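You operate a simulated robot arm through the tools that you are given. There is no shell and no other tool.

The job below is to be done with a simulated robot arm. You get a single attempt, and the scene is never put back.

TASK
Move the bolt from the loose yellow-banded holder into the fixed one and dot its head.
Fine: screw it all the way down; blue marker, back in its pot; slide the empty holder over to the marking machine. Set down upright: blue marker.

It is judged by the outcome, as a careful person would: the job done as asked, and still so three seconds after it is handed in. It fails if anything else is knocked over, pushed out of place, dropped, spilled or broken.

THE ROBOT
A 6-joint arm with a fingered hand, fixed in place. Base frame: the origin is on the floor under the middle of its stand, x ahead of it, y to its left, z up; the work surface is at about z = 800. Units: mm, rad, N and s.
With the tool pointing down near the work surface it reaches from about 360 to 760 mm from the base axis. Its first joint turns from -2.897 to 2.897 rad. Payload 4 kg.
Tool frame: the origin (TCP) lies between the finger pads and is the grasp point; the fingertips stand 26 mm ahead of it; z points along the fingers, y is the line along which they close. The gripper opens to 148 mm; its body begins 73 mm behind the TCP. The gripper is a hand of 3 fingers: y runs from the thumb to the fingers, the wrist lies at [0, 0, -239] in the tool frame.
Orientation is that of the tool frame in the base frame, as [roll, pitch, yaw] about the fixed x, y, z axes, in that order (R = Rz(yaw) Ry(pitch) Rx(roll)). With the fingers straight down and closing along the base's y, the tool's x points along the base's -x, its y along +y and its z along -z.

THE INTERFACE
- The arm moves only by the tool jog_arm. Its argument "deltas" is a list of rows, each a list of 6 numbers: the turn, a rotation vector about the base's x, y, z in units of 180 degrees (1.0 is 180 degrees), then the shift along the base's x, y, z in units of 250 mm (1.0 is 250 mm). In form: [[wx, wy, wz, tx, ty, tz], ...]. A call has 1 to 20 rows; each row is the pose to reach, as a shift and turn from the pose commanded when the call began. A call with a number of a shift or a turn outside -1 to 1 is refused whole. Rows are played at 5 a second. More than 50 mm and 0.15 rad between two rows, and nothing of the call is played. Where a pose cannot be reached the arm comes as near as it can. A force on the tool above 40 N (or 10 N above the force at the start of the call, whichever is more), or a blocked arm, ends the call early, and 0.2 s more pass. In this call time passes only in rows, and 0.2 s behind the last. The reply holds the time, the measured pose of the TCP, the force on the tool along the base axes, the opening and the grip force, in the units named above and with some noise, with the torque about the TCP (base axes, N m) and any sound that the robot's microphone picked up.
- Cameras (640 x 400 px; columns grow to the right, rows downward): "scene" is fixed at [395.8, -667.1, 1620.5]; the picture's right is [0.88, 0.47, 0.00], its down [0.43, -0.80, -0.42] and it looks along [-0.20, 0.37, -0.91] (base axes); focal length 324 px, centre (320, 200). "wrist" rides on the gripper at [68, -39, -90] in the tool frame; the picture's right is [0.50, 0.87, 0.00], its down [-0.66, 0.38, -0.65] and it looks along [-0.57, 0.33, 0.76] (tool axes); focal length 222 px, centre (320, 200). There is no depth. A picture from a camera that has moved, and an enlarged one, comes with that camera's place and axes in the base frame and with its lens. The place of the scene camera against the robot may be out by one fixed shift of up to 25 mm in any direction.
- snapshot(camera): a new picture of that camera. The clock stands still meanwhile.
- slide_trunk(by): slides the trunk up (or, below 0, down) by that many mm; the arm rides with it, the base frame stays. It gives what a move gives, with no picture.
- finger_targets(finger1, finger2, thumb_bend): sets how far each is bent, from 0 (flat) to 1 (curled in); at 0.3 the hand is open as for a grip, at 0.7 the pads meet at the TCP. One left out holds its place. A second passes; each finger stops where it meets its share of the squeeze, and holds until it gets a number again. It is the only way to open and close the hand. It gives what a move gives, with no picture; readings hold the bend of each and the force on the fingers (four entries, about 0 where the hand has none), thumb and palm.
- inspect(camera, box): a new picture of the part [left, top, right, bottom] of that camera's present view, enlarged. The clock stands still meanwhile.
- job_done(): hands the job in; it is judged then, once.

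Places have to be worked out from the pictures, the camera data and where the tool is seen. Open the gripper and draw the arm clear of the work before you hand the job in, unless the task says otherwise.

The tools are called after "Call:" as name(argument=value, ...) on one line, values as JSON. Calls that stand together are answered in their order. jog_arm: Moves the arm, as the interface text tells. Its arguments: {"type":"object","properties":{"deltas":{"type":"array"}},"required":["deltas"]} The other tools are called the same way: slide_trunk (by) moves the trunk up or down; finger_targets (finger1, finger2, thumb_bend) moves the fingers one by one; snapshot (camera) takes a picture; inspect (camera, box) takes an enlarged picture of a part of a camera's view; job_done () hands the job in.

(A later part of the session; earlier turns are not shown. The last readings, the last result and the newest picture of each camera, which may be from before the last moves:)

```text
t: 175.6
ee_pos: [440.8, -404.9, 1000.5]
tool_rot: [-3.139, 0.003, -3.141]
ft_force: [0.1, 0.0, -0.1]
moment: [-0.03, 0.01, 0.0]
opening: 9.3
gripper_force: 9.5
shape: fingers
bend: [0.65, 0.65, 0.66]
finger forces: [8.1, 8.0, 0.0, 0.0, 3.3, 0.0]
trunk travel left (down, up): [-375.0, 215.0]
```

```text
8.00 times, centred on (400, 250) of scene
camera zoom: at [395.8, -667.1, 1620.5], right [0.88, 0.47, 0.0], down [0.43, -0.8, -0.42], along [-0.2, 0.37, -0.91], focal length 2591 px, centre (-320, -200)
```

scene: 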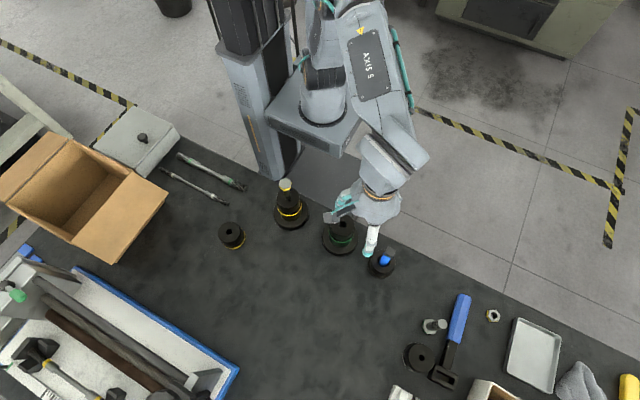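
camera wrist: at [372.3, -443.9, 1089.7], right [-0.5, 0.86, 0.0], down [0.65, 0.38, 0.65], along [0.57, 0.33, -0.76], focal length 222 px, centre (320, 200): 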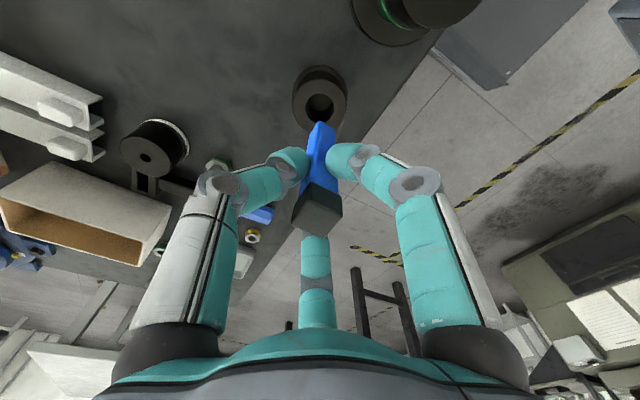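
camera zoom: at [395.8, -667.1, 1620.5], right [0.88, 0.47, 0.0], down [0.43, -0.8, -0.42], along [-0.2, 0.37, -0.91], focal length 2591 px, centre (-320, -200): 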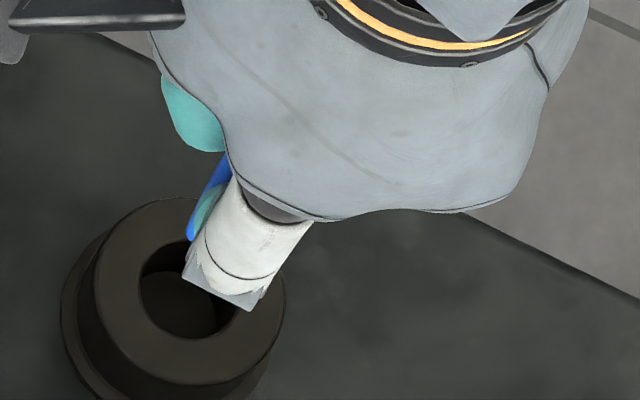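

The blue body's lower end is at z_tool≈80 (about z=920 now), a nib may be hidden beneath. I carry the marker at a rising height over the green holder toward the bolt.

Call:
jog_arm(deltas=[[0, 0, 0, -0.08, 0, 0.08], [0, 0, 0, -0.18, 0, 0.168], [0, 0, 0, -0.28, 0.008, 0.256], [0, 0, 0, -0.38, 0.012, 0.336], [0, 0, 0, -0.5, 0.02, 0.38], [0, 0, 0, -0.66, 0.032, 0.392], [0, 0, 0, -0.82, 0.044, 0.392], [0, 0, 0, -0.96, 0.056, 0.392]])

Call:
snapshot(camera="wrist")

Call:
snapshot(camera="scene")

```text
t: 177.3
ee_pos: [200.3, -389.8, 1096.4]
tool_rot: [-3.141, 0.002, -3.136]
ft_force: [-0.3, 0.5, -1.0]
moment: [0.01, 0.0, 0.03]
opening: 9.4
gripper_force: 9.9
shape: fingers
bend: [0.65, 0.65, 0.66]
finger forces: [8.3, 8.2, 0.0, 0.0, 3.3, 0.1]
trunk travel left (down, up): [-375.0, 215.0]
```

```text
taken
camera wrist: at [131.8, -428.7, 1187.0], right [-0.5, 0.86, 0.0], down [0.65, 0.38, 0.65], along [0.57, 0.33, -0.76], focal length 222 px, centre (320, 200)
```

wrist: 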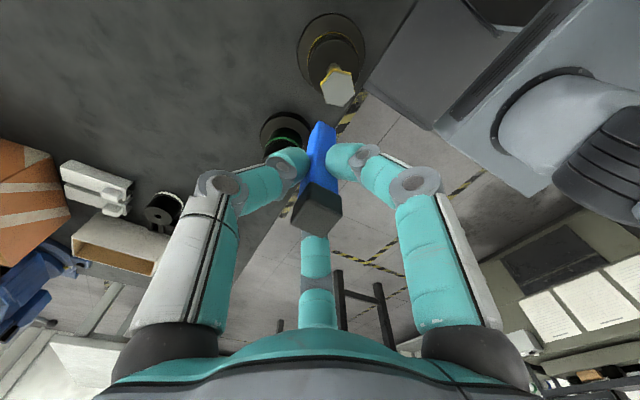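

```text
taken
```

scene: 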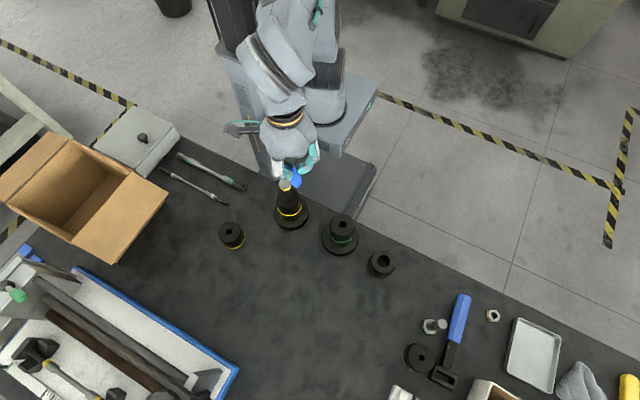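

Good, nothing was touched. I zoom in with the scene camera to see the marker's lower end from the side.

Call:
inspect(camera="scene", box=[265, 150, 325, 205])

Call:
inspect(camera="wrist", box=[270, 50, 370, 150])

```text
7.27 times, centred on (295, 178) of scene
camera zoom: at [395.8, -667.1, 1620.5], right [0.88, 0.47, 0.0], down [0.43, -0.8, -0.42], along [-0.2, 0.37, -0.91], focal length 2356 px, centre (502, 364)
```

zoom: 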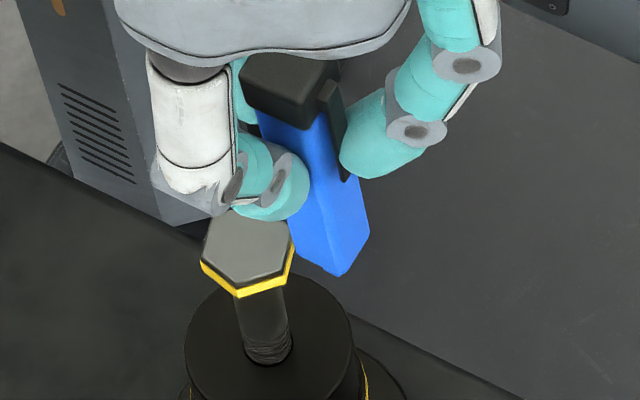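

```text
4.00 times, centred on (320, 100) of wrist
camera zoom: at [131.8, -428.7, 1187.0], right [-0.5, 0.86, 0.0], down [0.65, 0.38, 0.65], along [0.57, 0.33, -0.76], focal length 888 px, centre (320, 600)
```

zoom: 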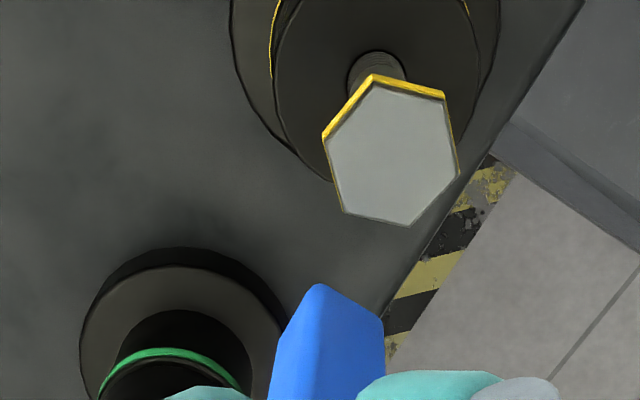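

There is a cap with a clip at the top; the lower end is the working end, and pot depth suggests a nib up to ~20 mm below the body. I move it over the bolt head centre at this height and check.

Call:
jog_arm(deltas=[[0, 0, 0, -0.056, 0.001, 0], [0, 0, 0, -0.113, 0.0016, 0]])

Call:
inspect(camera="scene", box=[255, 150, 325, 210])

Call:
inspect(camera="wrist", box=[270, 60, 370, 160])

```text
t: 177.9
ee_pos: [171.0, -391.5, 1097.6]
tool_rot: [-3.14, 0.003, -3.14]
ft_force: [-1.2, -0.8, -1.1]
moment: [0.01, 0.01, -0.01]
opening: 9.5
gripper_force: 10.2
shape: fingers
bend: [0.65, 0.65, 0.66]
finger forces: [8.3, 8.1, 0.0, 0.0, 3.2, 0.0]
trunk travel left (down, up): [-375.0, 215.0]
```

```text
6.67 times, centred on (290, 180) of scene
camera zoom: at [395.8, -667.1, 1620.5], right [0.88, 0.47, 0.0], down [0.43, -0.8, -0.42], along [-0.2, 0.37, -0.91], focal length 2159 px, centre (520, 333)
```

zoom: 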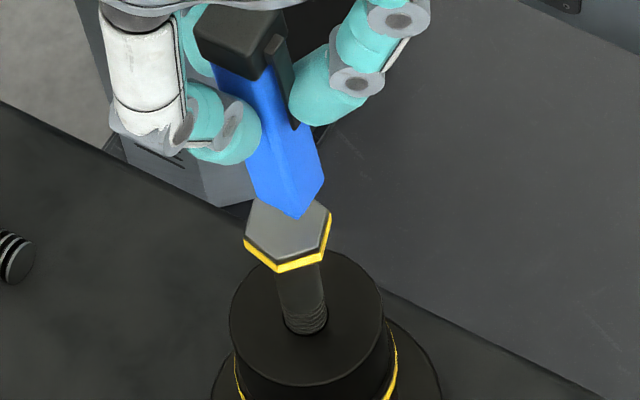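

```text
4.00 times, centred on (320, 110) of wrist
camera zoom: at [104.0, -429.1, 1186.9], right [-0.5, 0.87, 0.0], down [0.65, 0.38, 0.65], along [0.57, 0.33, -0.76], focal length 888 px, centre (320, 560)
```

zoom: 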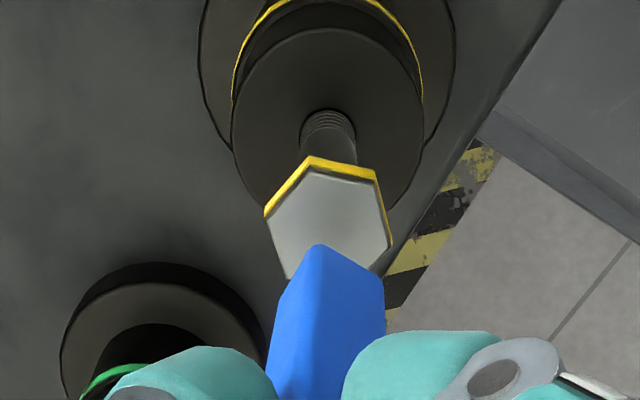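

Best estimate: the marker's lower end is within ~3 mm of the bolt axis. I trim by (-1.9,-0.5) mm and lower 15 mm, still above contact.

Call:
jog_arm(deltas=[[0, 0, 0, -0.0076, -0.002, 0], [0, 0, 0, -0.0076, -0.002, -0.03], [0, 0, 0, -0.0076, -0.002, -0.06]])

Call:
inspect(camera="scene", box=[255, 150, 325, 210])

Call:
inspect(camera="wrist", box=[270, 60, 370, 160])

```text
t: 178.8
ee_pos: [170.1, -390.3, 1084.7]
tool_rot: [-3.137, 0.003, -3.139]
ft_force: [1.3, -0.6, 11.2]
moment: [-0.05, -0.05, 0.01]
opening: 8.1
gripper_force: 11.3
shape: fingers
bend: [0.72, 0.72, 0.66]
finger forces: [9.7, 10.1, 0.0, 0.2, 2.0, 0.0]
trunk travel left (down, up): [-375.0, 215.0]
```

```text
6.67 times, centred on (290, 180) of scene
camera zoom: at [395.8, -667.1, 1620.5], right [0.88, 0.47, 0.0], down [0.43, -0.8, -0.42], along [-0.2, 0.37, -0.91], focal length 2159 px, centre (520, 333)
```

zoom: 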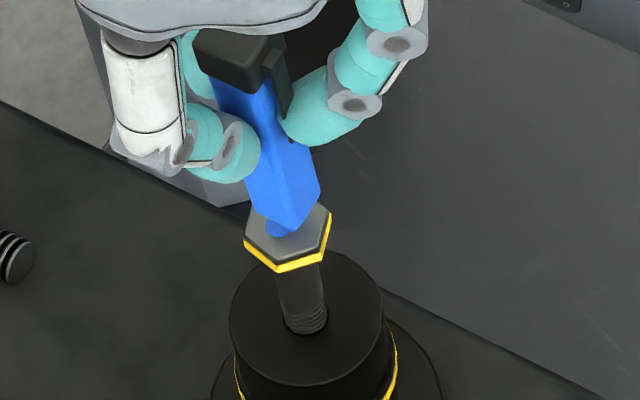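

```text
4.00 times, centred on (320, 110) of wrist
camera zoom: at [102.0, -429.2, 1174.3], right [-0.5, 0.86, -0.01], down [0.65, 0.38, 0.65], along [0.57, 0.32, -0.76], focal length 888 px, centre (320, 560)
```

zoom: 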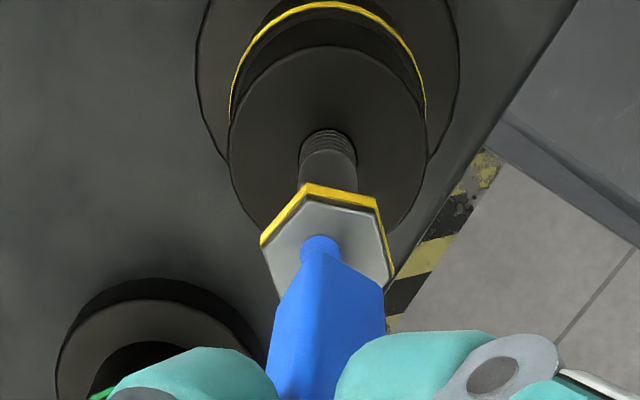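

Contact was made a bit earlier than expected (11 N) and a blue spot is visible on the head. I ease straight up right away to take the pressure off.

Call:
jog_arm(deltas=[[0, 0, 0, 0, 0, 0.01], [0, 0, 0, 0, 0, 0.02], [0, 0, 0, 0, 0, 0.04], [0, 0, 0, 0, 0, 0.08]])

Call:
inspect(camera="scene", box=[255, 140, 325, 210])

Call:
inspect(camera="wrist", box=[240, 60, 400, 240])

```text
t: 179.8
ee_pos: [170.9, -392.1, 1103.0]
tool_rot: [-3.14, 0.002, -3.141]
ft_force: [-0.2, -0.1, -0.6]
moment: [-0.01, 0.01, 0.0]
opening: 8.2
gripper_force: 9.3
shape: fingers
bend: [0.72, 0.64, 0.67]
finger forces: [7.9, 8.0, 0.0, 0.0, 2.3, 0.0]
trunk travel left (down, up): [-375.0, 215.0]
```

```text
5.71 times, centred on (290, 175) of scene
camera zoom: at [395.8, -667.1, 1620.5], right [0.88, 0.47, 0.0], down [0.43, -0.8, -0.42], along [-0.2, 0.37, -0.91], focal length 1851 px, centre (491, 343)
```

zoom: 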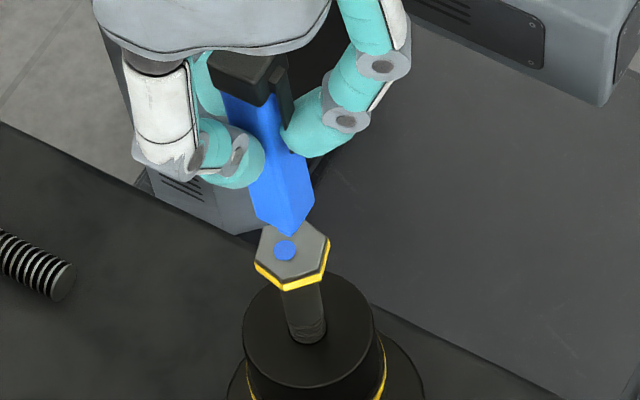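

```text
2.22 times, centred on (320, 150) of wrist
camera zoom: at [102.7, -430.0, 1192.4], right [-0.5, 0.86, 0.0], down [0.65, 0.38, 0.65], along [0.57, 0.33, -0.76], focal length 494 px, centre (320, 311)
```

zoom: 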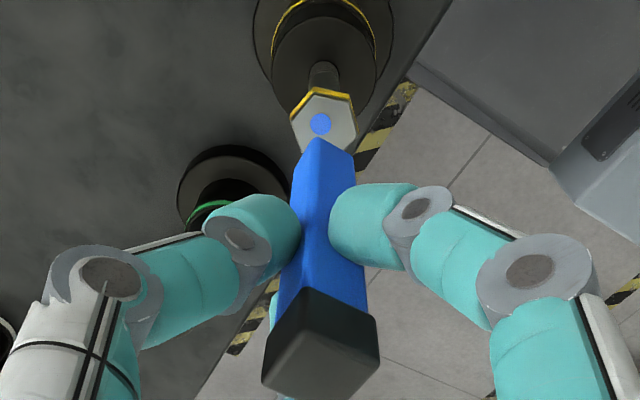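

A neat blue dot is now on the bolt's head. The marker is still held; I carry it back toward its pot along the same high path.

Call:
jog_arm(deltas=[[0, 0, 0, 0.08, 0, 0], [0, 0, 0, 0.2, -0.004, 0], [0, 0, 0, 0.34, -0.01, -0.008], [0, 0, 0, 0.48, -0.018, -0.016], [0, 0, 0, 0.62, -0.026, -0.032], [0, 0, 0, 0.76, -0.036, -0.1], [0, 0, 0, 0.88, -0.044, -0.2], [0, 0, 0, 0.98, -0.052, -0.288]])

Call:
jog_arm(deltas=[[0, 0, 0, 0.05, -0.006, -0.05], [0, 0, 0, 0.104, -0.012, -0.1]])

Call:
snapshot(camera="wrist")

Call:
inspect(camera="wrist", box=[270, 60, 370, 160])

Call:
inspect(camera="scene", box=[360, 215, 430, 285])

```text
t: 181.6
ee_pos: [415.7, -404.5, 1032.4]
tool_rot: [-3.139, 0.001, -3.14]
ft_force: [-0.1, -0.3, -0.2]
moment: [0.01, -0.04, 0.0]
opening: 8.2
gripper_force: 9.5
shape: fingers
bend: [0.72, 0.64, 0.67]
finger forces: [7.9, 7.9, 0.0, 0.1, 2.2, 0.1]
trunk travel left (down, up): [-375.0, 215.0]
```

```text
t: 182.2
ee_pos: [440.7, -406.8, 1006.4]
tool_rot: [3.141, 0.0, -3.139]
ft_force: [0.0, -0.1, -0.5]
moment: [0.01, 0.02, 0.01]
opening: 8.2
gripper_force: 9.1
shape: fingers
bend: [0.72, 0.64, 0.67]
finger forces: [7.9, 7.9, 0.0, 0.0, 2.2, 0.0]
trunk travel left (down, up): [-375.0, 215.0]
```

```text
taken
camera wrist: at [373.4, -445.7, 1095.7], right [-0.5, 0.86, 0.0], down [0.65, 0.38, 0.65], along [0.57, 0.33, -0.76], focal length 222 px, centre (320, 200)
```

wrist: 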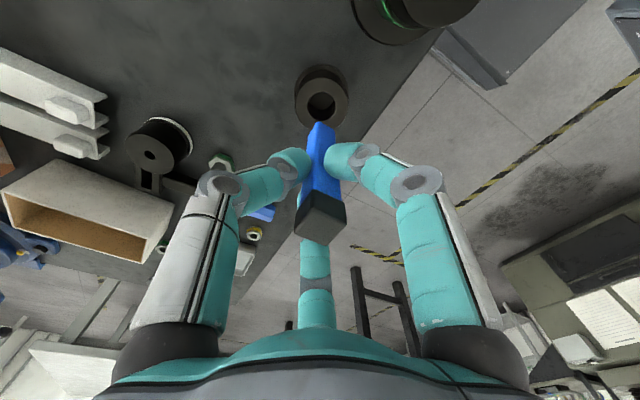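

```text
4.00 times, centred on (320, 110) of wrist
camera zoom: at [373.4, -445.7, 1095.7], right [-0.5, 0.86, 0.0], down [0.65, 0.38, 0.65], along [0.57, 0.33, -0.76], focal length 888 px, centre (320, 560)
```

zoom: 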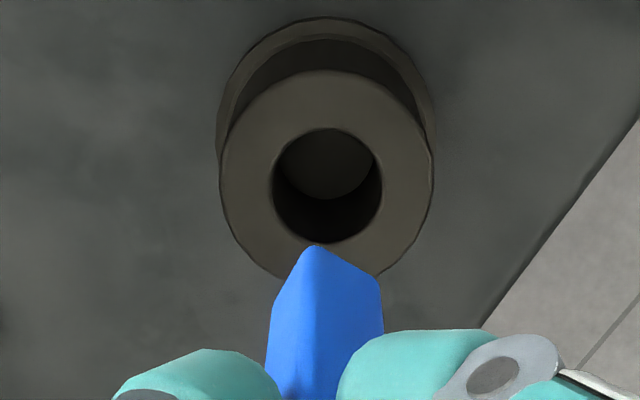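

```text
5.71 times, centred on (395, 250) of scene
camera zoom: at [395.8, -667.1, 1620.5], right [0.88, 0.47, 0.0], down [0.43, -0.8, -0.42], along [-0.2, 0.37, -0.91], focal length 1851 px, centre (-109, -86)
```

zoom: 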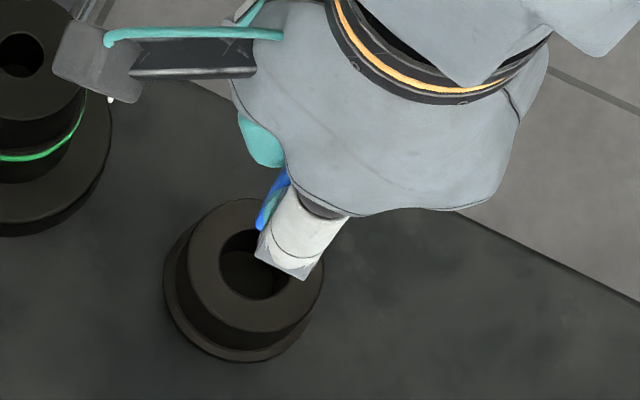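

The marker sits in the hand just as when it was picked up. The pot hole is at ≈ TCP+(-1,+1.6); I shift (-1.1,+1.0) and lower so that the nib is just above the rim, then look.

Call:
jog_arm(deltas=[[0, 0, 0, -0.0044, 0.004, 0], [0, 0, 0, -0.0044, 0.004, -0.08], [0, 0, 0, -0.0044, 0.004, -0.16], [0, 0, 0, -0.0044, 0.004, -0.19]])

Call:
inspect(camera="wrist", box=[270, 60, 370, 160])

Call:
inspect(camera="scene", box=[360, 215, 430, 285])

```text
t: 183.2
ee_pos: [439.8, -407.5, 958.3]
tool_rot: [-3.139, 0.002, -3.138]
ft_force: [0.2, 0.8, -0.9]
moment: [-0.03, -0.01, 0.01]
opening: 8.0
gripper_force: 9.1
shape: fingers
bend: [0.72, 0.64, 0.67]
finger forces: [7.9, 7.9, 0.0, 0.0, 2.1, 0.0]
trunk travel left (down, up): [-375.0, 215.0]
```

```text
4.00 times, centred on (320, 110) of wrist
camera zoom: at [372.1, -445.2, 1048.2], right [-0.5, 0.86, 0.0], down [0.65, 0.38, 0.65], along [0.57, 0.33, -0.76], focal length 888 px, centre (320, 560)
```

zoom: 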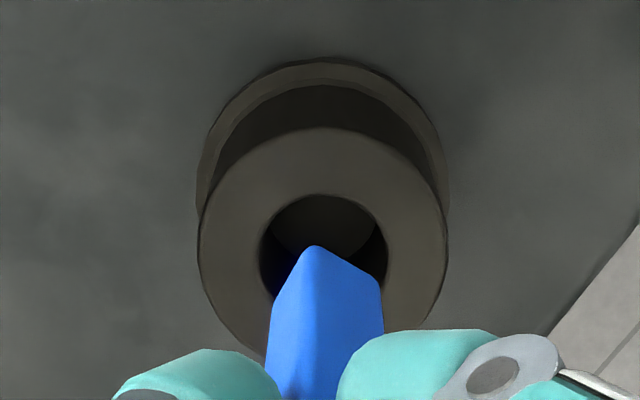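

```text
5.71 times, centred on (395, 250) of scene
camera zoom: at [395.8, -667.1, 1620.5], right [0.88, 0.47, 0.0], down [0.43, -0.8, -0.42], along [-0.2, 0.37, -0.91], focal length 1851 px, centre (-109, -86)
```

zoom: 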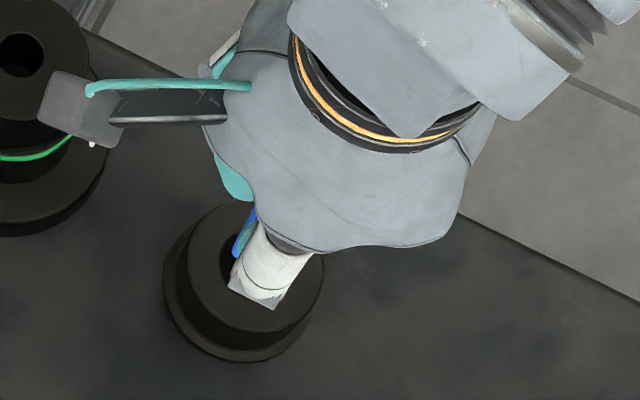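

The nib is lined up over the hole within about a millimetre. I lower slowly, watching the force.

Call:
jog_arm(deltas=[[0, 0, 0, 0, 0, -0.012], [0, 0, 0, 0, 0, -0.024], [0, 0, 0, 0, 0, -0.036], [0, 0, 0, 0, 0, -0.048]])

Call:
inspect(camera="wrist", box=[270, 60, 370, 160])

```text
t: 184.2
ee_pos: [440.3, -407.3, 945.5]
tool_rot: [-3.141, 0.003, -3.14]
ft_force: [0.0, 0.4, -1.6]
moment: [0.02, -0.03, 0.01]
opening: 7.9
gripper_force: 8.7
shape: fingers
bend: [0.72, 0.64, 0.67]
finger forces: [7.9, 8.0, 0.0, 0.1, 2.2, 0.0]
trunk travel left (down, up): [-375.0, 215.0]
```

```text
4.00 times, centred on (320, 110) of wrist
camera zoom: at [372.1, -445.1, 1036.1], right [-0.5, 0.86, 0.0], down [0.65, 0.38, 0.65], along [0.57, 0.33, -0.76], focal length 888 px, centre (320, 560)
```

zoom: 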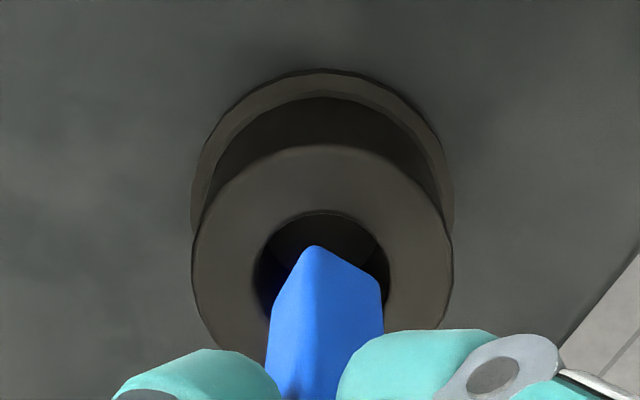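

The body is about to enter; there's ~1 mm sideways offset, so I shift (+0.5,-0.9) mm and keep lowering slowly.

Call:
jog_arm(deltas=[[0, 0, 0, 0.002, -0.0036, 0], [0, 0, 0, 0.002, -0.0036, -0.01], [0, 0, 0, 0.002, -0.0036, -0.02], [0, 0, 0, 0.002, -0.0036, -0.03], [0, 0, 0, 0.002, -0.0036, -0.04]])

Call:
inspect(camera="wrist", box=[270, 60, 370, 160])

```text
t: 185.3
ee_pos: [440.5, -408.6, 935.9]
tool_rot: [-3.139, 0.002, -3.139]
ft_force: [-0.5, -0.1, -0.5]
moment: [0.0, 0.04, -0.02]
opening: 8.4
gripper_force: 8.7
shape: fingers
bend: [0.72, 0.64, 0.67]
finger forces: [7.8, 7.8, 0.0, 0.0, 2.2, 0.1]
trunk travel left (down, up): [-375.0, 215.0]
```

```text
4.00 times, centred on (320, 110) of wrist
camera zoom: at [373.1, -446.0, 1026.2], right [-0.5, 0.86, 0.0], down [0.65, 0.38, 0.65], along [0.57, 0.33, -0.76], focal length 888 px, centre (320, 560)
```

zoom: 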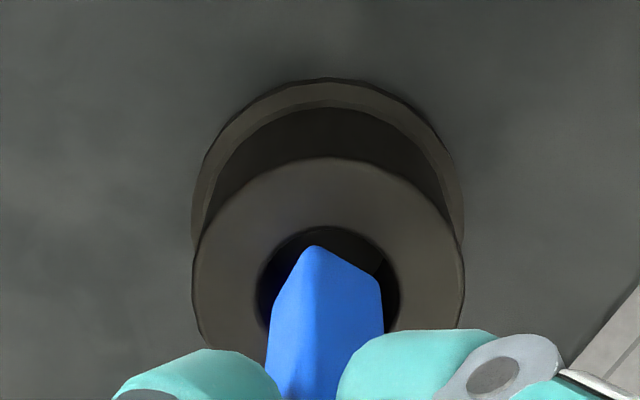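

The body is going in cleanly, centred. I continue down in small steps until the nib touches the pot's floor.

Call:
jog_arm(deltas=[[0, 0, 0, 0, 0, -0.01], [0, 0, 0, 0, 0, -0.02], [0, 0, 0, 0, 0, -0.03], [0, 0, 0, 0, 0, -0.04]])

Call:
jog_arm(deltas=[[0, 0, 0, 0, 0, -0.005], [0, 0, 0, 0, 0, -0.01], [0, 0, 0, 0, 0, -0.014]])

```text
t: 186.3
ee_pos: [441.1, -406.1, 926.7]
tool_rot: [-3.14, 0.002, -3.14]
ft_force: [1.4, 0.7, 6.8]
moment: [0.03, -0.07, 0.02]
opening: 5.0
gripper_force: 9.4
shape: fingers
bend: [0.72, 0.72, 0.67]
finger forces: [8.4, 9.3, 0.0, 0.1, 1.7, 0.1]
trunk travel left (down, up): [-375.0, 215.0]
```

```text
t: 187.2
ee_pos: [440.1, -405.9, 922.3]
tool_rot: [-3.141, 0.001, -3.14]
ft_force: [2.0, 1.2, 8.0]
moment: [0.05, -0.07, -0.01]
opening: 3.9
gripper_force: 8.9
shape: fingers
bend: [0.73, 0.72, 0.68]
finger forces: [7.6, 8.8, 0.0, 0.0, 1.2, 0.0]
trunk travel left (down, up): [-375.0, 215.0]
```

Contact (7-8 N): the marker seems to stand on the pot's floor. I take a look before releasing.

Call:
inspect(camera="wrist", box=[240, 60, 400, 250])

Call:
inspect(camera="scene", box=[350, 205, 430, 285])

```text
2.11 times, centred on (320, 155) of wrist
camera zoom: at [372.9, -445.7, 1012.0], right [-0.5, 0.86, 0.0], down [0.65, 0.38, 0.65], along [0.57, 0.33, -0.76], focal length 468 px, centre (320, 295)
```

zoom: 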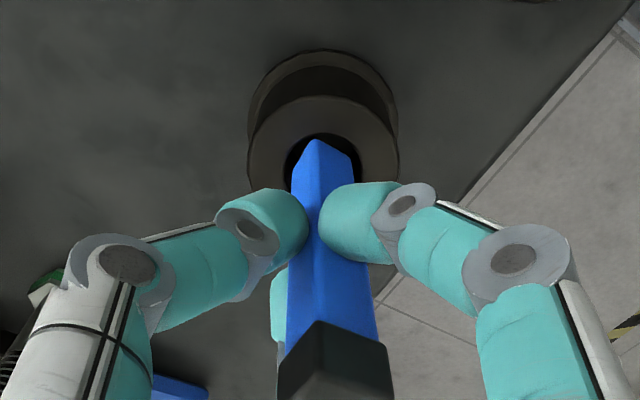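

```text
5.00 times, centred on (390, 245) of scene
camera zoom: at [395.8, -667.1, 1620.5], right [0.88, 0.47, 0.0], down [0.43, -0.8, -0.42], along [-0.2, 0.37, -0.91], focal length 1619 px, centre (-30, -25)
```

zoom: 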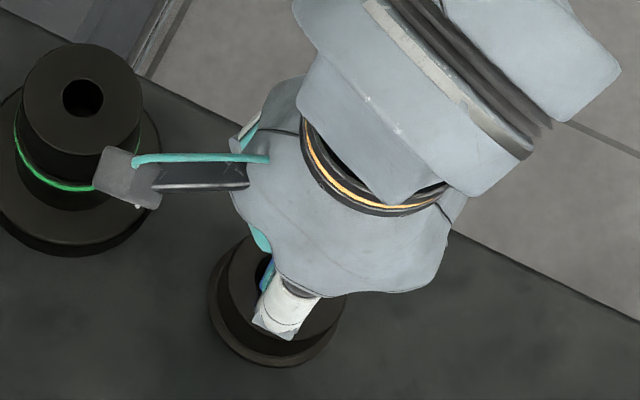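

The body's lower edge is resting on the pot's near rim (its bottom is still at z≈849, not inside). The side force also says it must go toward +x,+y. I lift 7 mm, shift (+3.5,+2) mm and look again.

Call:
jog_arm(deltas=[[0, 0, 0, 0, 0, 0.014], [0, 0, 0, 0, 0, 0.028], [0, 0, 0, 0.007, 0.004, 0.028], [0, 0, 0, 0.014, 0.008, 0.028]])

Call:
inspect(camera="wrist", box=[240, 60, 400, 250])

Call:
inspect(camera="wrist", box=[280, 80, 360, 150])

```text
t: 188.2
ee_pos: [443.9, -405.8, 930.1]
tool_rot: [-3.14, 0.001, -3.142]
ft_force: [0.4, -0.2, -0.4]
moment: [-0.05, 0.01, -0.03]
opening: 4.2
gripper_force: 7.3
shape: fingers
bend: [0.72, 0.72, 0.68]
finger forces: [7.0, 7.3, 0.0, 0.1, 0.9, 0.0]
trunk travel left (down, up): [-375.0, 215.0]
```

```text
2.11 times, centred on (320, 155) of wrist
camera zoom: at [376.6, -443.9, 1019.4], right [-0.5, 0.86, 0.0], down [0.65, 0.38, 0.65], along [0.57, 0.33, -0.76], focal length 468 px, centre (320, 295)
```

zoom: 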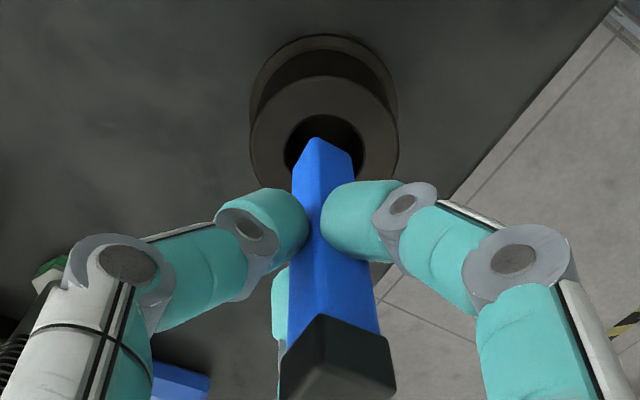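

```text
5.71 times, centred on (320, 115) of wrist
camera zoom: at [376.6, -443.9, 1019.4], right [-0.5, 0.86, 0.0], down [0.65, 0.38, 0.65], along [0.57, 0.33, -0.76], focal length 1269 px, centre (320, 686)
```

zoom: 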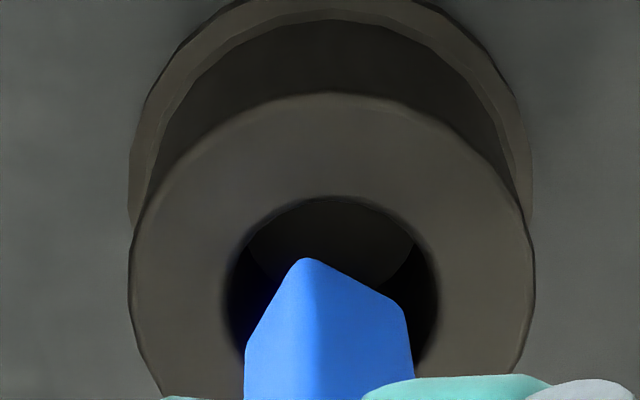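

Lowering straight would leave the body ~1-2 mm short of centre, so I shift another (+0.8,+1.3) mm and lower 6 mm, then re-check.

Call:
jog_arm(deltas=[[0, 0, 0, 0.0032, 0.0052, 0], [0, 0, 0, 0.0032, 0.0052, -0.012], [0, 0, 0, 0.0032, 0.0052, -0.024]])

Call:
inspect(camera="wrist", box=[280, 80, 360, 150])

```text
t: 188.9
ee_pos: [445.1, -405.6, 924.4]
tool_rot: [-3.14, 0.002, -3.139]
ft_force: [-0.1, 0.2, -1.3]
moment: [0.02, -0.02, 0.01]
opening: 4.5
gripper_force: 7.5
shape: fingers
bend: [0.72, 0.72, 0.68]
finger forces: [7.0, 7.4, 0.0, 0.1, 0.9, 0.0]
trunk travel left (down, up): [-375.0, 215.0]
```

```text
5.71 times, centred on (320, 115) of wrist
camera zoom: at [377.5, -442.8, 1013.9], right [-0.5, 0.86, 0.0], down [0.65, 0.38, 0.65], along [0.57, 0.33, -0.76], focal length 1269 px, centre (320, 686)
```

zoom: 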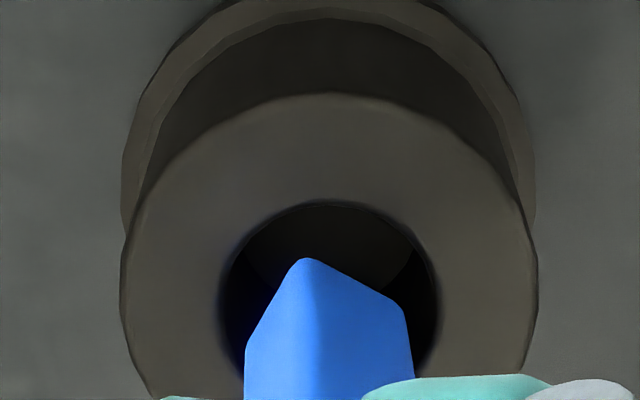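

Now the marker's bottom is centred over the hole. I keep lowering in small steps.

Call:
jog_arm(deltas=[[0, 0, 0, 0, 0, -0.01], [0, 0, 0, 0, 0, -0.02], [0, 0, 0, 0, 0, -0.03]])

Call:
inspect(camera="wrist", box=[280, 80, 360, 150])

```text
t: 189.8
ee_pos: [443.1, -404.8, 917.2]
tool_rot: [-3.139, 0.001, -3.141]
ft_force: [-0.8, -0.1, 0.1]
moment: [0.01, -0.02, -0.01]
opening: 4.0
gripper_force: 7.1
shape: fingers
bend: [0.72, 0.72, 0.68]
finger forces: [7.0, 7.3, 0.0, 0.1, 0.9, 0.0]
trunk travel left (down, up): [-375.0, 215.0]
```

```text
5.71 times, centred on (320, 115) of wrist
camera zoom: at [377.2, -443.2, 1006.0], right [-0.5, 0.86, 0.0], down [0.65, 0.38, 0.65], along [0.57, 0.33, -0.76], focal length 1269 px, centre (320, 686)
```

zoom: 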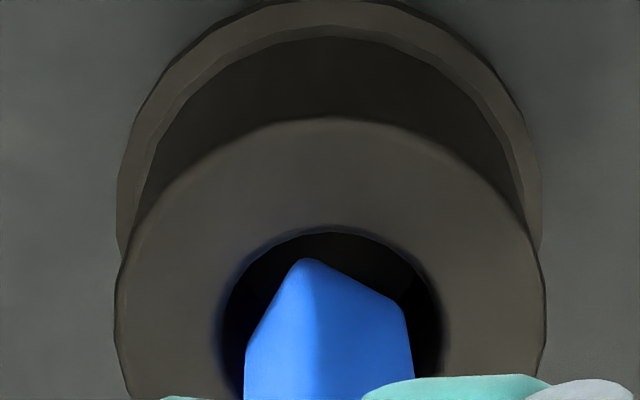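

It is inside the rim without touching. I lower further step by step.

Call:
jog_arm(deltas=[[0, 0, 0, 0, 0, -0.01], [0, 0, 0, 0, 0, -0.02], [0, 0, 0, 0, 0, -0.03], [0, 0, 0, 0, 0, -0.04]])

Call:
jog_arm(deltas=[[0, 0, 0, 0, 0, -0.006], [0, 0, 0, 0, 0, -0.012], [0, 0, 0, 0, 0, -0.018], [0, 0, 0, 0, 0, -0.024]])

```text
t: 190.8
ee_pos: [444.3, -404.7, 905.6]
tool_rot: [-3.14, 0.001, -3.141]
ft_force: [0.1, 0.8, 0.3]
moment: [-0.02, -0.02, -0.03]
opening: 4.4
gripper_force: 7.5
shape: fingers
bend: [0.72, 0.72, 0.68]
finger forces: [7.1, 7.4, 0.1, 0.0, 1.0, 0.1]
trunk travel left (down, up): [-375.0, 215.0]
```

```text
t: 191.8
ee_pos: [444.8, -404.8, 898.8]
tool_rot: [-3.139, 0.001, -3.141]
ft_force: [0.3, -0.5, -1.4]
moment: [-0.03, -0.03, 0.02]
opening: 4.2
gripper_force: 7.8
shape: fingers
bend: [0.72, 0.72, 0.68]
finger forces: [7.0, 7.3, 0.0, 0.0, 0.9, 0.0]
trunk travel left (down, up): [-375.0, 215.0]
```

Still free. A few millimetres more, until the floor is felt.

Call:
jog_arm(deltas=[[0, 0, 0, 0, 0, -0.006], [0, 0, 0, 0, 0, -0.012]])

Call:
jog_arm(deltas=[[0, 0, 0, 0, 0, -0.005], [0, 0, 0, 0, 0, -0.01]])

Call:
snapshot(camera="wrist")

Call:
inspect(camera="scene", box=[350, 205, 430, 285])

```text
t: 192.3
ee_pos: [445.2, -403.5, 897.5]
tool_rot: [-3.138, 0.003, -3.141]
ft_force: [-1.3, 0.5, 7.6]
moment: [0.02, -0.02, -0.02]
opening: 4.1
gripper_force: 9.4
shape: fingers
bend: [0.72, 0.72, 0.68]
finger forces: [8.3, 8.4, 0.1, 0.1, 1.4, 0.0]
trunk travel left (down, up): [-375.0, 215.0]
```

```text
t: 192.9
ee_pos: [445.1, -405.2, 896.4]
tool_rot: [-3.139, 0.004, -3.141]
ft_force: [-0.8, -0.8, 13.2]
moment: [-0.02, -0.01, 0.01]
opening: 3.9
gripper_force: 10.9
shape: fingers
bend: [0.73, 0.72, 0.67]
finger forces: [9.4, 9.5, 0.0, 0.1, 2.3, 0.1]
trunk travel left (down, up): [-375.0, 215.0]
```

```text
taken
camera wrist: at [376.7, -442.2, 985.6], right [-0.5, 0.86, 0.0], down [0.65, 0.38, 0.66], along [0.57, 0.33, -0.76], focal length 222 px, centre (320, 200)
```

wrist: 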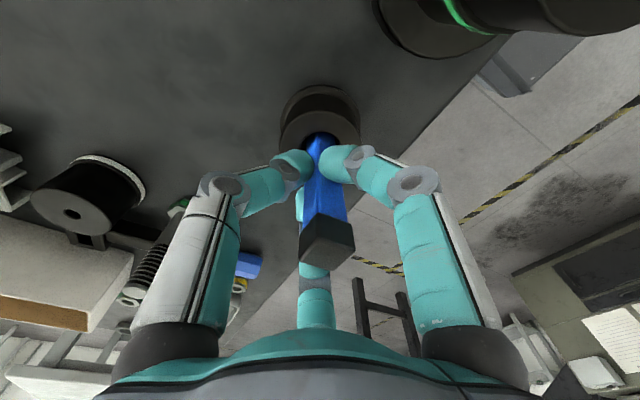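

```text
5.00 times, centred on (390, 245) of scene
camera zoom: at [395.8, -667.1, 1620.5], right [0.88, 0.47, 0.0], down [0.43, -0.8, -0.42], along [-0.2, 0.37, -0.91], focal length 1619 px, centre (-30, -25)
```

zoom: 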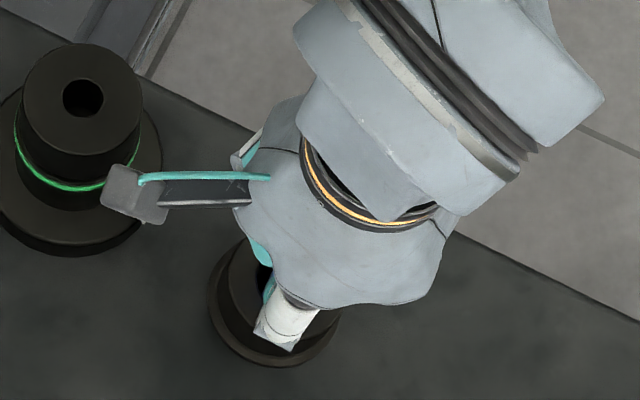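

The marker stands on the pot's floor (13 N down). I ease up 1.5 mm and open the fingers.

Call:
jog_arm(deltas=[[0, 0, 0, 0, 0, 0.007]])

Call:
finger_targets(finger1=0.6, finger2=0.6, thumb_bend=0.6)

Call:
inspect(camera="wrist", box=[240, 90, 400, 280])

```text
t: 193.3
ee_pos: [444.4, -403.4, 895.8]
tool_rot: [3.141, 0.0, -3.141]
ft_force: [0.3, -0.2, 6.6]
moment: [-0.06, -0.01, 0.01]
opening: 3.8
gripper_force: 9.9
shape: fingers
bend: [0.73, 0.72, 0.67]
finger forces: [8.4, 8.5, 0.0, 0.0, 1.8, 0.0]
trunk travel left (down, up): [-375.0, 215.0]
```

```text
t: 194.3
ee_pos: [445.3, -405.2, 896.5]
tool_rot: [-3.141, 0.001, -3.139]
ft_force: [-0.1, 0.3, 1.2]
moment: [0.02, -0.01, -0.01]
opening: 28.8
gripper_force: 0.0
shape: fingers
bend: [0.6, 0.6, 0.6]
finger forces: [0.0, 0.0, 0.0, 0.1, 0.1, 0.0]
trunk travel left (down, up): [-375.0, 215.0]
```

```text
2.11 times, centred on (320, 185) of wrist
camera zoom: at [377.1, -442.6, 986.5], right [-0.5, 0.86, 0.0], down [0.65, 0.38, 0.65], along [0.57, 0.33, -0.76], focal length 468 px, centre (320, 232)
```

zoom: 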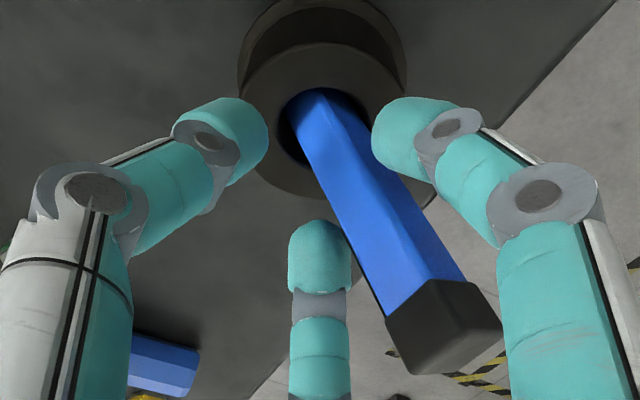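

The marker leaned over (~12°) against the rim when released. I want it upright, so I close the fingers gently again to push it back to centre and check its tilt.

Call:
finger_targets(finger1=0.63, finger2=0.63, thumb_bend=0.63)

Call:
inspect(camera="wrist", box=[240, 90, 400, 280])

```text
t: 195.3
ee_pos: [445.0, -403.6, 896.4]
tool_rot: [-3.141, 0.002, -3.14]
ft_force: [0.3, 0.1, 0.1]
moment: [0.03, -0.02, 0.02]
opening: 20.8
gripper_force: 0.1
shape: fingers
bend: [0.63, 0.63, 0.63]
finger forces: [0.0, 0.0, 0.0, 0.1, 0.0, 0.0]
trunk travel left (down, up): [-375.0, 215.0]
```

```text
2.11 times, centred on (320, 185) of wrist
camera zoom: at [377.0, -442.6, 986.5], right [-0.5, 0.86, 0.0], down [0.65, 0.38, 0.65], along [0.57, 0.33, -0.76], focal length 468 px, centre (320, 232)
```

zoom: 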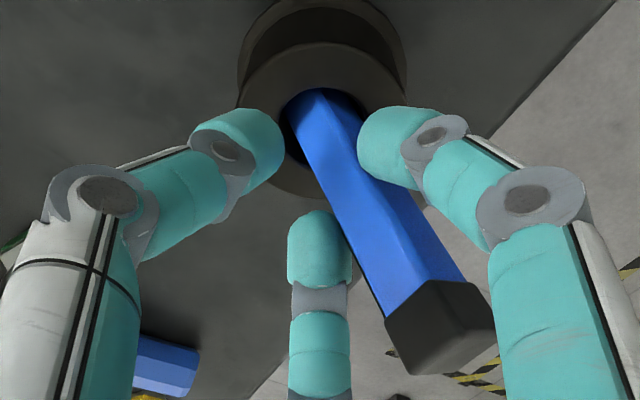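

No contact yet; the marker leans through the gap between two fingers. I close a little more so the fingers push it toward the centre.

Call:
finger_targets(finger1=0.65, finger2=0.65, thumb_bend=0.62)

Call:
inspect(camera="wrist", box=[240, 90, 400, 280])

```text
t: 196.3
ee_pos: [445.2, -403.5, 897.6]
tool_rot: [-3.139, 0.002, -3.139]
ft_force: [0.9, 0.9, -0.4]
moment: [-0.04, 0.0, -0.02]
opening: 19.8
gripper_force: 0.7
shape: fingers
bend: [0.64, 0.64, 0.62]
finger forces: [0.6, 0.7, 0.0, 0.1, 0.0, 0.1]
trunk travel left (down, up): [-375.0, 215.0]
```

```text
2.11 times, centred on (320, 185) of wrist
camera zoom: at [377.1, -442.6, 986.5], right [-0.5, 0.86, 0.0], down [0.65, 0.38, 0.65], along [0.57, 0.33, -0.76], focal length 468 px, centre (320, 232)
```

zoom: 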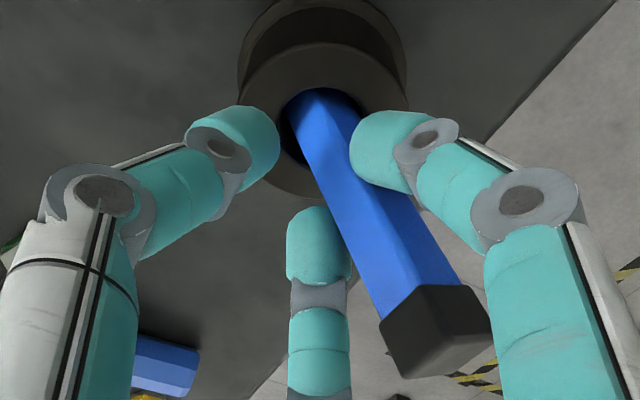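

Both fingers now touch the leaning marker. I close them further with the thumb back, pushing the marker toward -y until it stands upright.

Call:
finger_targets(finger1=0.68, finger2=0.68, thumb_bend=0.62)

Call:
inspect(camera="wrist", box=[240, 90, 400, 280])

```text
t: 197.3
ee_pos: [445.3, -404.4, 897.1]
tool_rot: [-3.139, 0.002, -3.14]
ft_force: [-0.5, 0.1, 0.3]
moment: [0.0, 0.06, -0.02]
opening: 17.7
gripper_force: 3.1
shape: fingers
bend: [0.65, 0.65, 0.62]
finger forces: [2.6, 2.7, 0.1, 0.0, 0.1, 0.1]
trunk travel left (down, up): [-375.0, 215.0]
```

```text
2.11 times, centred on (320, 185) of wrist
camera zoom: at [377.1, -442.6, 986.5], right [-0.5, 0.86, 0.0], down [0.65, 0.38, 0.65], along [0.57, 0.33, -0.76], focal length 468 px, centre (320, 232)
```

zoom: 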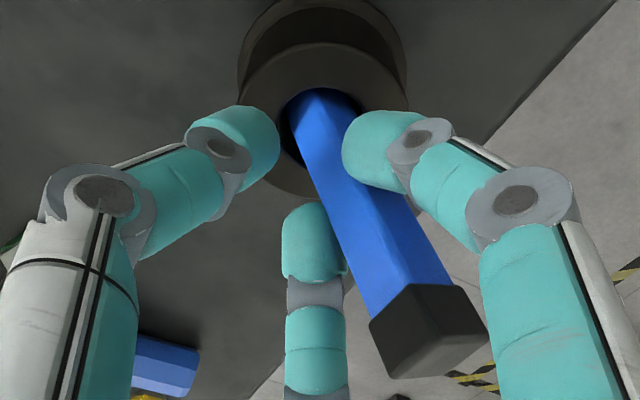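

The two fingers pinch the marker between them. With this pinch I shift the hand by (+5,-8) mm to swing the marker upright about its foot.

Call:
jog_arm(deltas=[[0, 0, 0, 0.004, -0.0064, 0], [0, 0, 0, 0.008, -0.0128, 0], [0, 0, 0, 0.012, -0.0192, 0], [0, 0, 0, 0.016, -0.0256, 0], [0, 0, 0, 0.02, -0.032, 0]])

Call:
inspect(camera="wrist", box=[240, 90, 400, 280])

```text
t: 198.6
ee_pos: [449.7, -412.8, 898.1]
tool_rot: [-3.139, 0.001, -3.139]
ft_force: [-0.8, 0.7, 1.4]
moment: [0.04, 0.01, -0.02]
opening: 17.5
gripper_force: 4.0
shape: fingers
bend: [0.65, 0.65, 0.62]
finger forces: [3.9, 3.1, 0.0, 0.1, 0.1, 0.0]
trunk travel left (down, up): [-375.0, 215.0]
```

```text
2.11 times, centred on (320, 185) of wrist
camera zoom: at [382.2, -450.8, 986.6], right [-0.5, 0.87, 0.0], down [0.65, 0.38, 0.65], along [0.57, 0.33, -0.76], focal length 468 px, centre (320, 232)
```

zoom: 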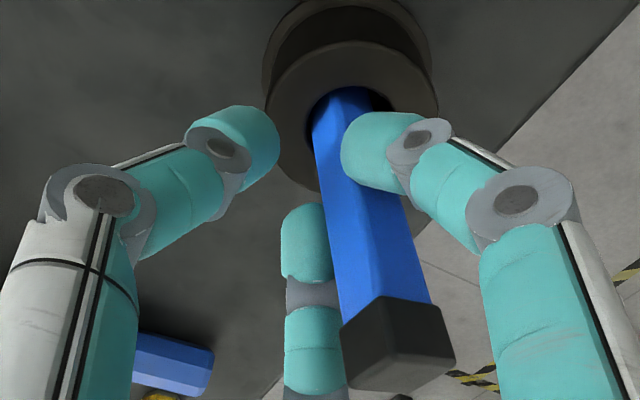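

The marker is much more upright (top now ≈4-5° off toward +y). I shift a further (+0.9,-4.5) mm.

Call:
jog_arm(deltas=[[0, 0, 0, 0.0012, -0.006, 0], [0, 0, 0, 0.0024, -0.012, 0], [0, 0, 0, 0.0036, -0.018, 0]])

Call:
inspect(camera="wrist", box=[240, 90, 400, 280])

Call:
inspect(camera="scene", box=[350, 205, 430, 285])

```text
t: 199.3
ee_pos: [450.5, -416.5, 897.2]
tool_rot: [-3.14, 0.0, -3.14]
ft_force: [-2.1, 1.9, 1.8]
moment: [0.06, 0.04, -0.01]
opening: 17.6
gripper_force: 3.4
shape: fingers
bend: [0.65, 0.65, 0.62]
finger forces: [4.1, 2.9, 0.0, 0.0, 0.0, 0.0]
trunk travel left (down, up): [-375.0, 215.0]
```

```text
2.11 times, centred on (320, 185) of wrist
camera zoom: at [382.8, -455.4, 986.4], right [-0.5, 0.86, 0.0], down [0.65, 0.38, 0.65], along [0.57, 0.33, -0.76], focal length 468 px, centre (320, 232)
```

zoom: 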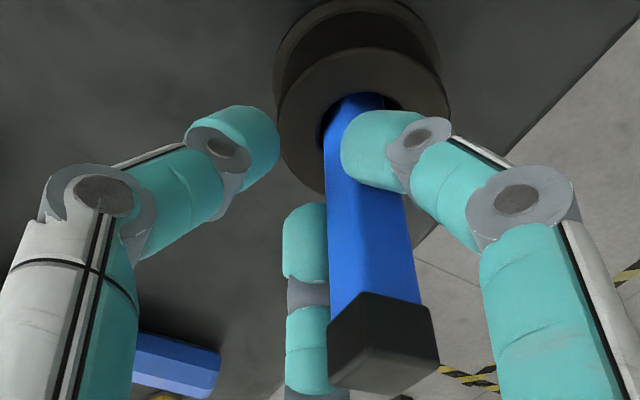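

```text
5.00 times, centred on (390, 245) of scene
camera zoom: at [395.8, -667.1, 1620.5], right [0.88, 0.47, 0.0], down [0.43, -0.8, -0.42], along [-0.2, 0.37, -0.91], focal length 1619 px, centre (-30, -25)
```

zoom: 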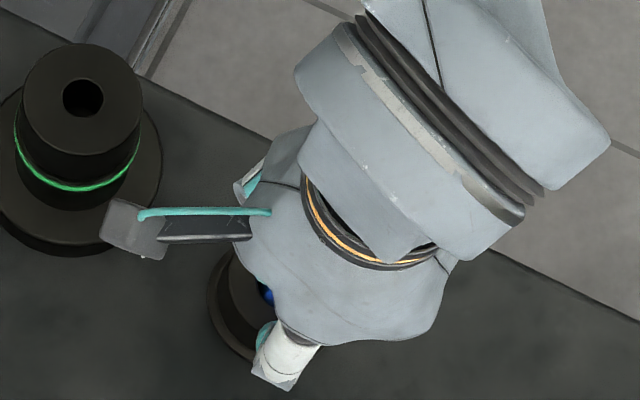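

The marker now looks upright over the pot's centre. I release the pinch in small increments so it is left standing.

Call:
finger_targets(finger1=0.645, finger2=0.645)

Call:
finger_targets(finger1=0.635, finger2=0.635)

Call:
inspect(camera="wrist", box=[240, 90, 400, 280])

```text
t: 200.3
ee_pos: [450.9, -417.5, 896.3]
tool_rot: [-3.14, 0.003, -3.14]
ft_force: [0.8, 0.1, 0.7]
moment: [-0.03, -0.01, -0.02]
opening: 19.7
gripper_force: 0.0
shape: fingers
bend: [0.64, 0.64, 0.62]
finger forces: [0.5, 0.5, 0.0, 0.0, 0.0, 0.0]
trunk travel left (down, up): [-375.0, 215.0]
```

```text
t: 201.3
ee_pos: [451.1, -416.4, 897.2]
tool_rot: [-3.139, 0.003, -3.14]
ft_force: [0.7, 0.0, -0.7]
moment: [0.02, 0.01, 0.01]
opening: 20.8
gripper_force: 0.1
shape: fingers
bend: [0.63, 0.63, 0.62]
finger forces: [0.0, 0.1, 0.1, 0.0, 0.1, 0.0]
trunk travel left (down, up): [-375.0, 215.0]
```

```text
2.11 times, centred on (320, 185) of wrist
camera zoom: at [383.1, -455.4, 986.3], right [-0.5, 0.86, 0.0], down [0.65, 0.38, 0.65], along [0.57, 0.33, -0.76], focal length 468 px, centre (320, 232)
```

zoom: 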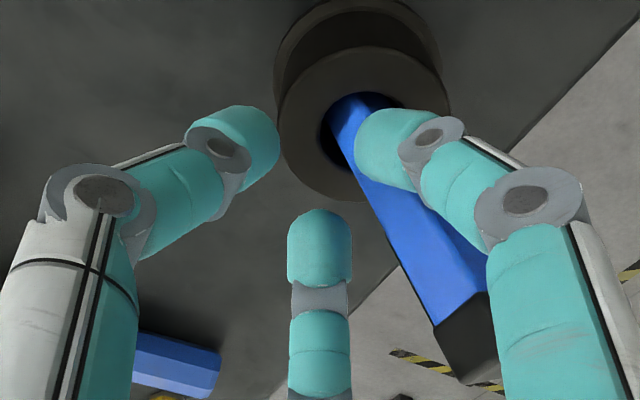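

It fell back to the same lean, so it wasn't past the balance point. I open a little, move back around the leaning marker and try again with a slightly larger correction.

Call:
finger_targets(finger1=0.57, finger2=0.57, thumb_bend=0.5)

Call:
jog_arm(deltas=[[0, 0, 0, -0.006, 0.0125, 0], [0, 0, 0, -0.012, 0.025, 0], [0, 0, 0, -0.018, 0.0375, 0], [0, 0, 0, -0.0236, 0.05, 0]])

Call:
snapshot(camera="wrist")

Call:
inspect(camera="wrist", box=[240, 90, 400, 280])

```text
t: 202.3
ee_pos: [450.6, -418.1, 896.9]
tool_rot: [-3.14, 0.001, -3.141]
ft_force: [0.8, 0.4, -0.9]
moment: [-0.02, -0.03, 0.05]
opening: 52.2
gripper_force: 0.0
shape: fingers
bend: [0.56, 0.56, 0.5]
finger forces: [0.1, 0.1, 0.0, 0.1, 0.0, 0.0]
trunk travel left (down, up): [-375.0, 215.0]
```

```text
t: 203.3
ee_pos: [445.4, -403.8, 897.0]
tool_rot: [3.141, 0.001, -3.14]
ft_force: [0.6, -0.1, 0.6]
moment: [-0.01, 0.02, -0.01]
opening: 52.1
gripper_force: 0.0
shape: fingers
bend: [0.56, 0.56, 0.5]
finger forces: [0.1, 0.1, 0.0, 0.0, 0.0, 0.0]
trunk travel left (down, up): [-375.0, 215.0]
```

```text
taken
camera wrist: at [377.4, -442.4, 986.3], right [-0.5, 0.86, 0.0], down [0.65, 0.38, 0.65], along [0.57, 0.33, -0.76], focal length 222 px, centre (320, 200)
```

wrist: 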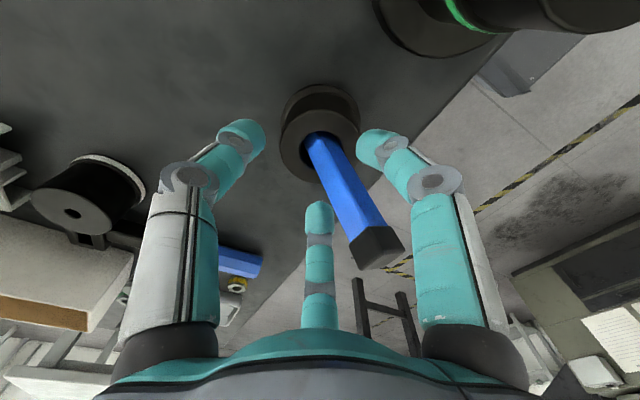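

```text
2.11 times, centred on (320, 185) of wrist
camera zoom: at [377.4, -442.4, 986.3], right [-0.5, 0.86, 0.0], down [0.65, 0.38, 0.65], along [0.57, 0.33, -0.76], focal length 468 px, centre (320, 232)
```

zoom: 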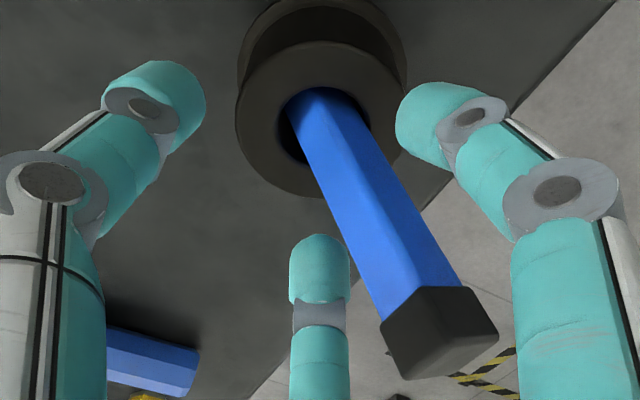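

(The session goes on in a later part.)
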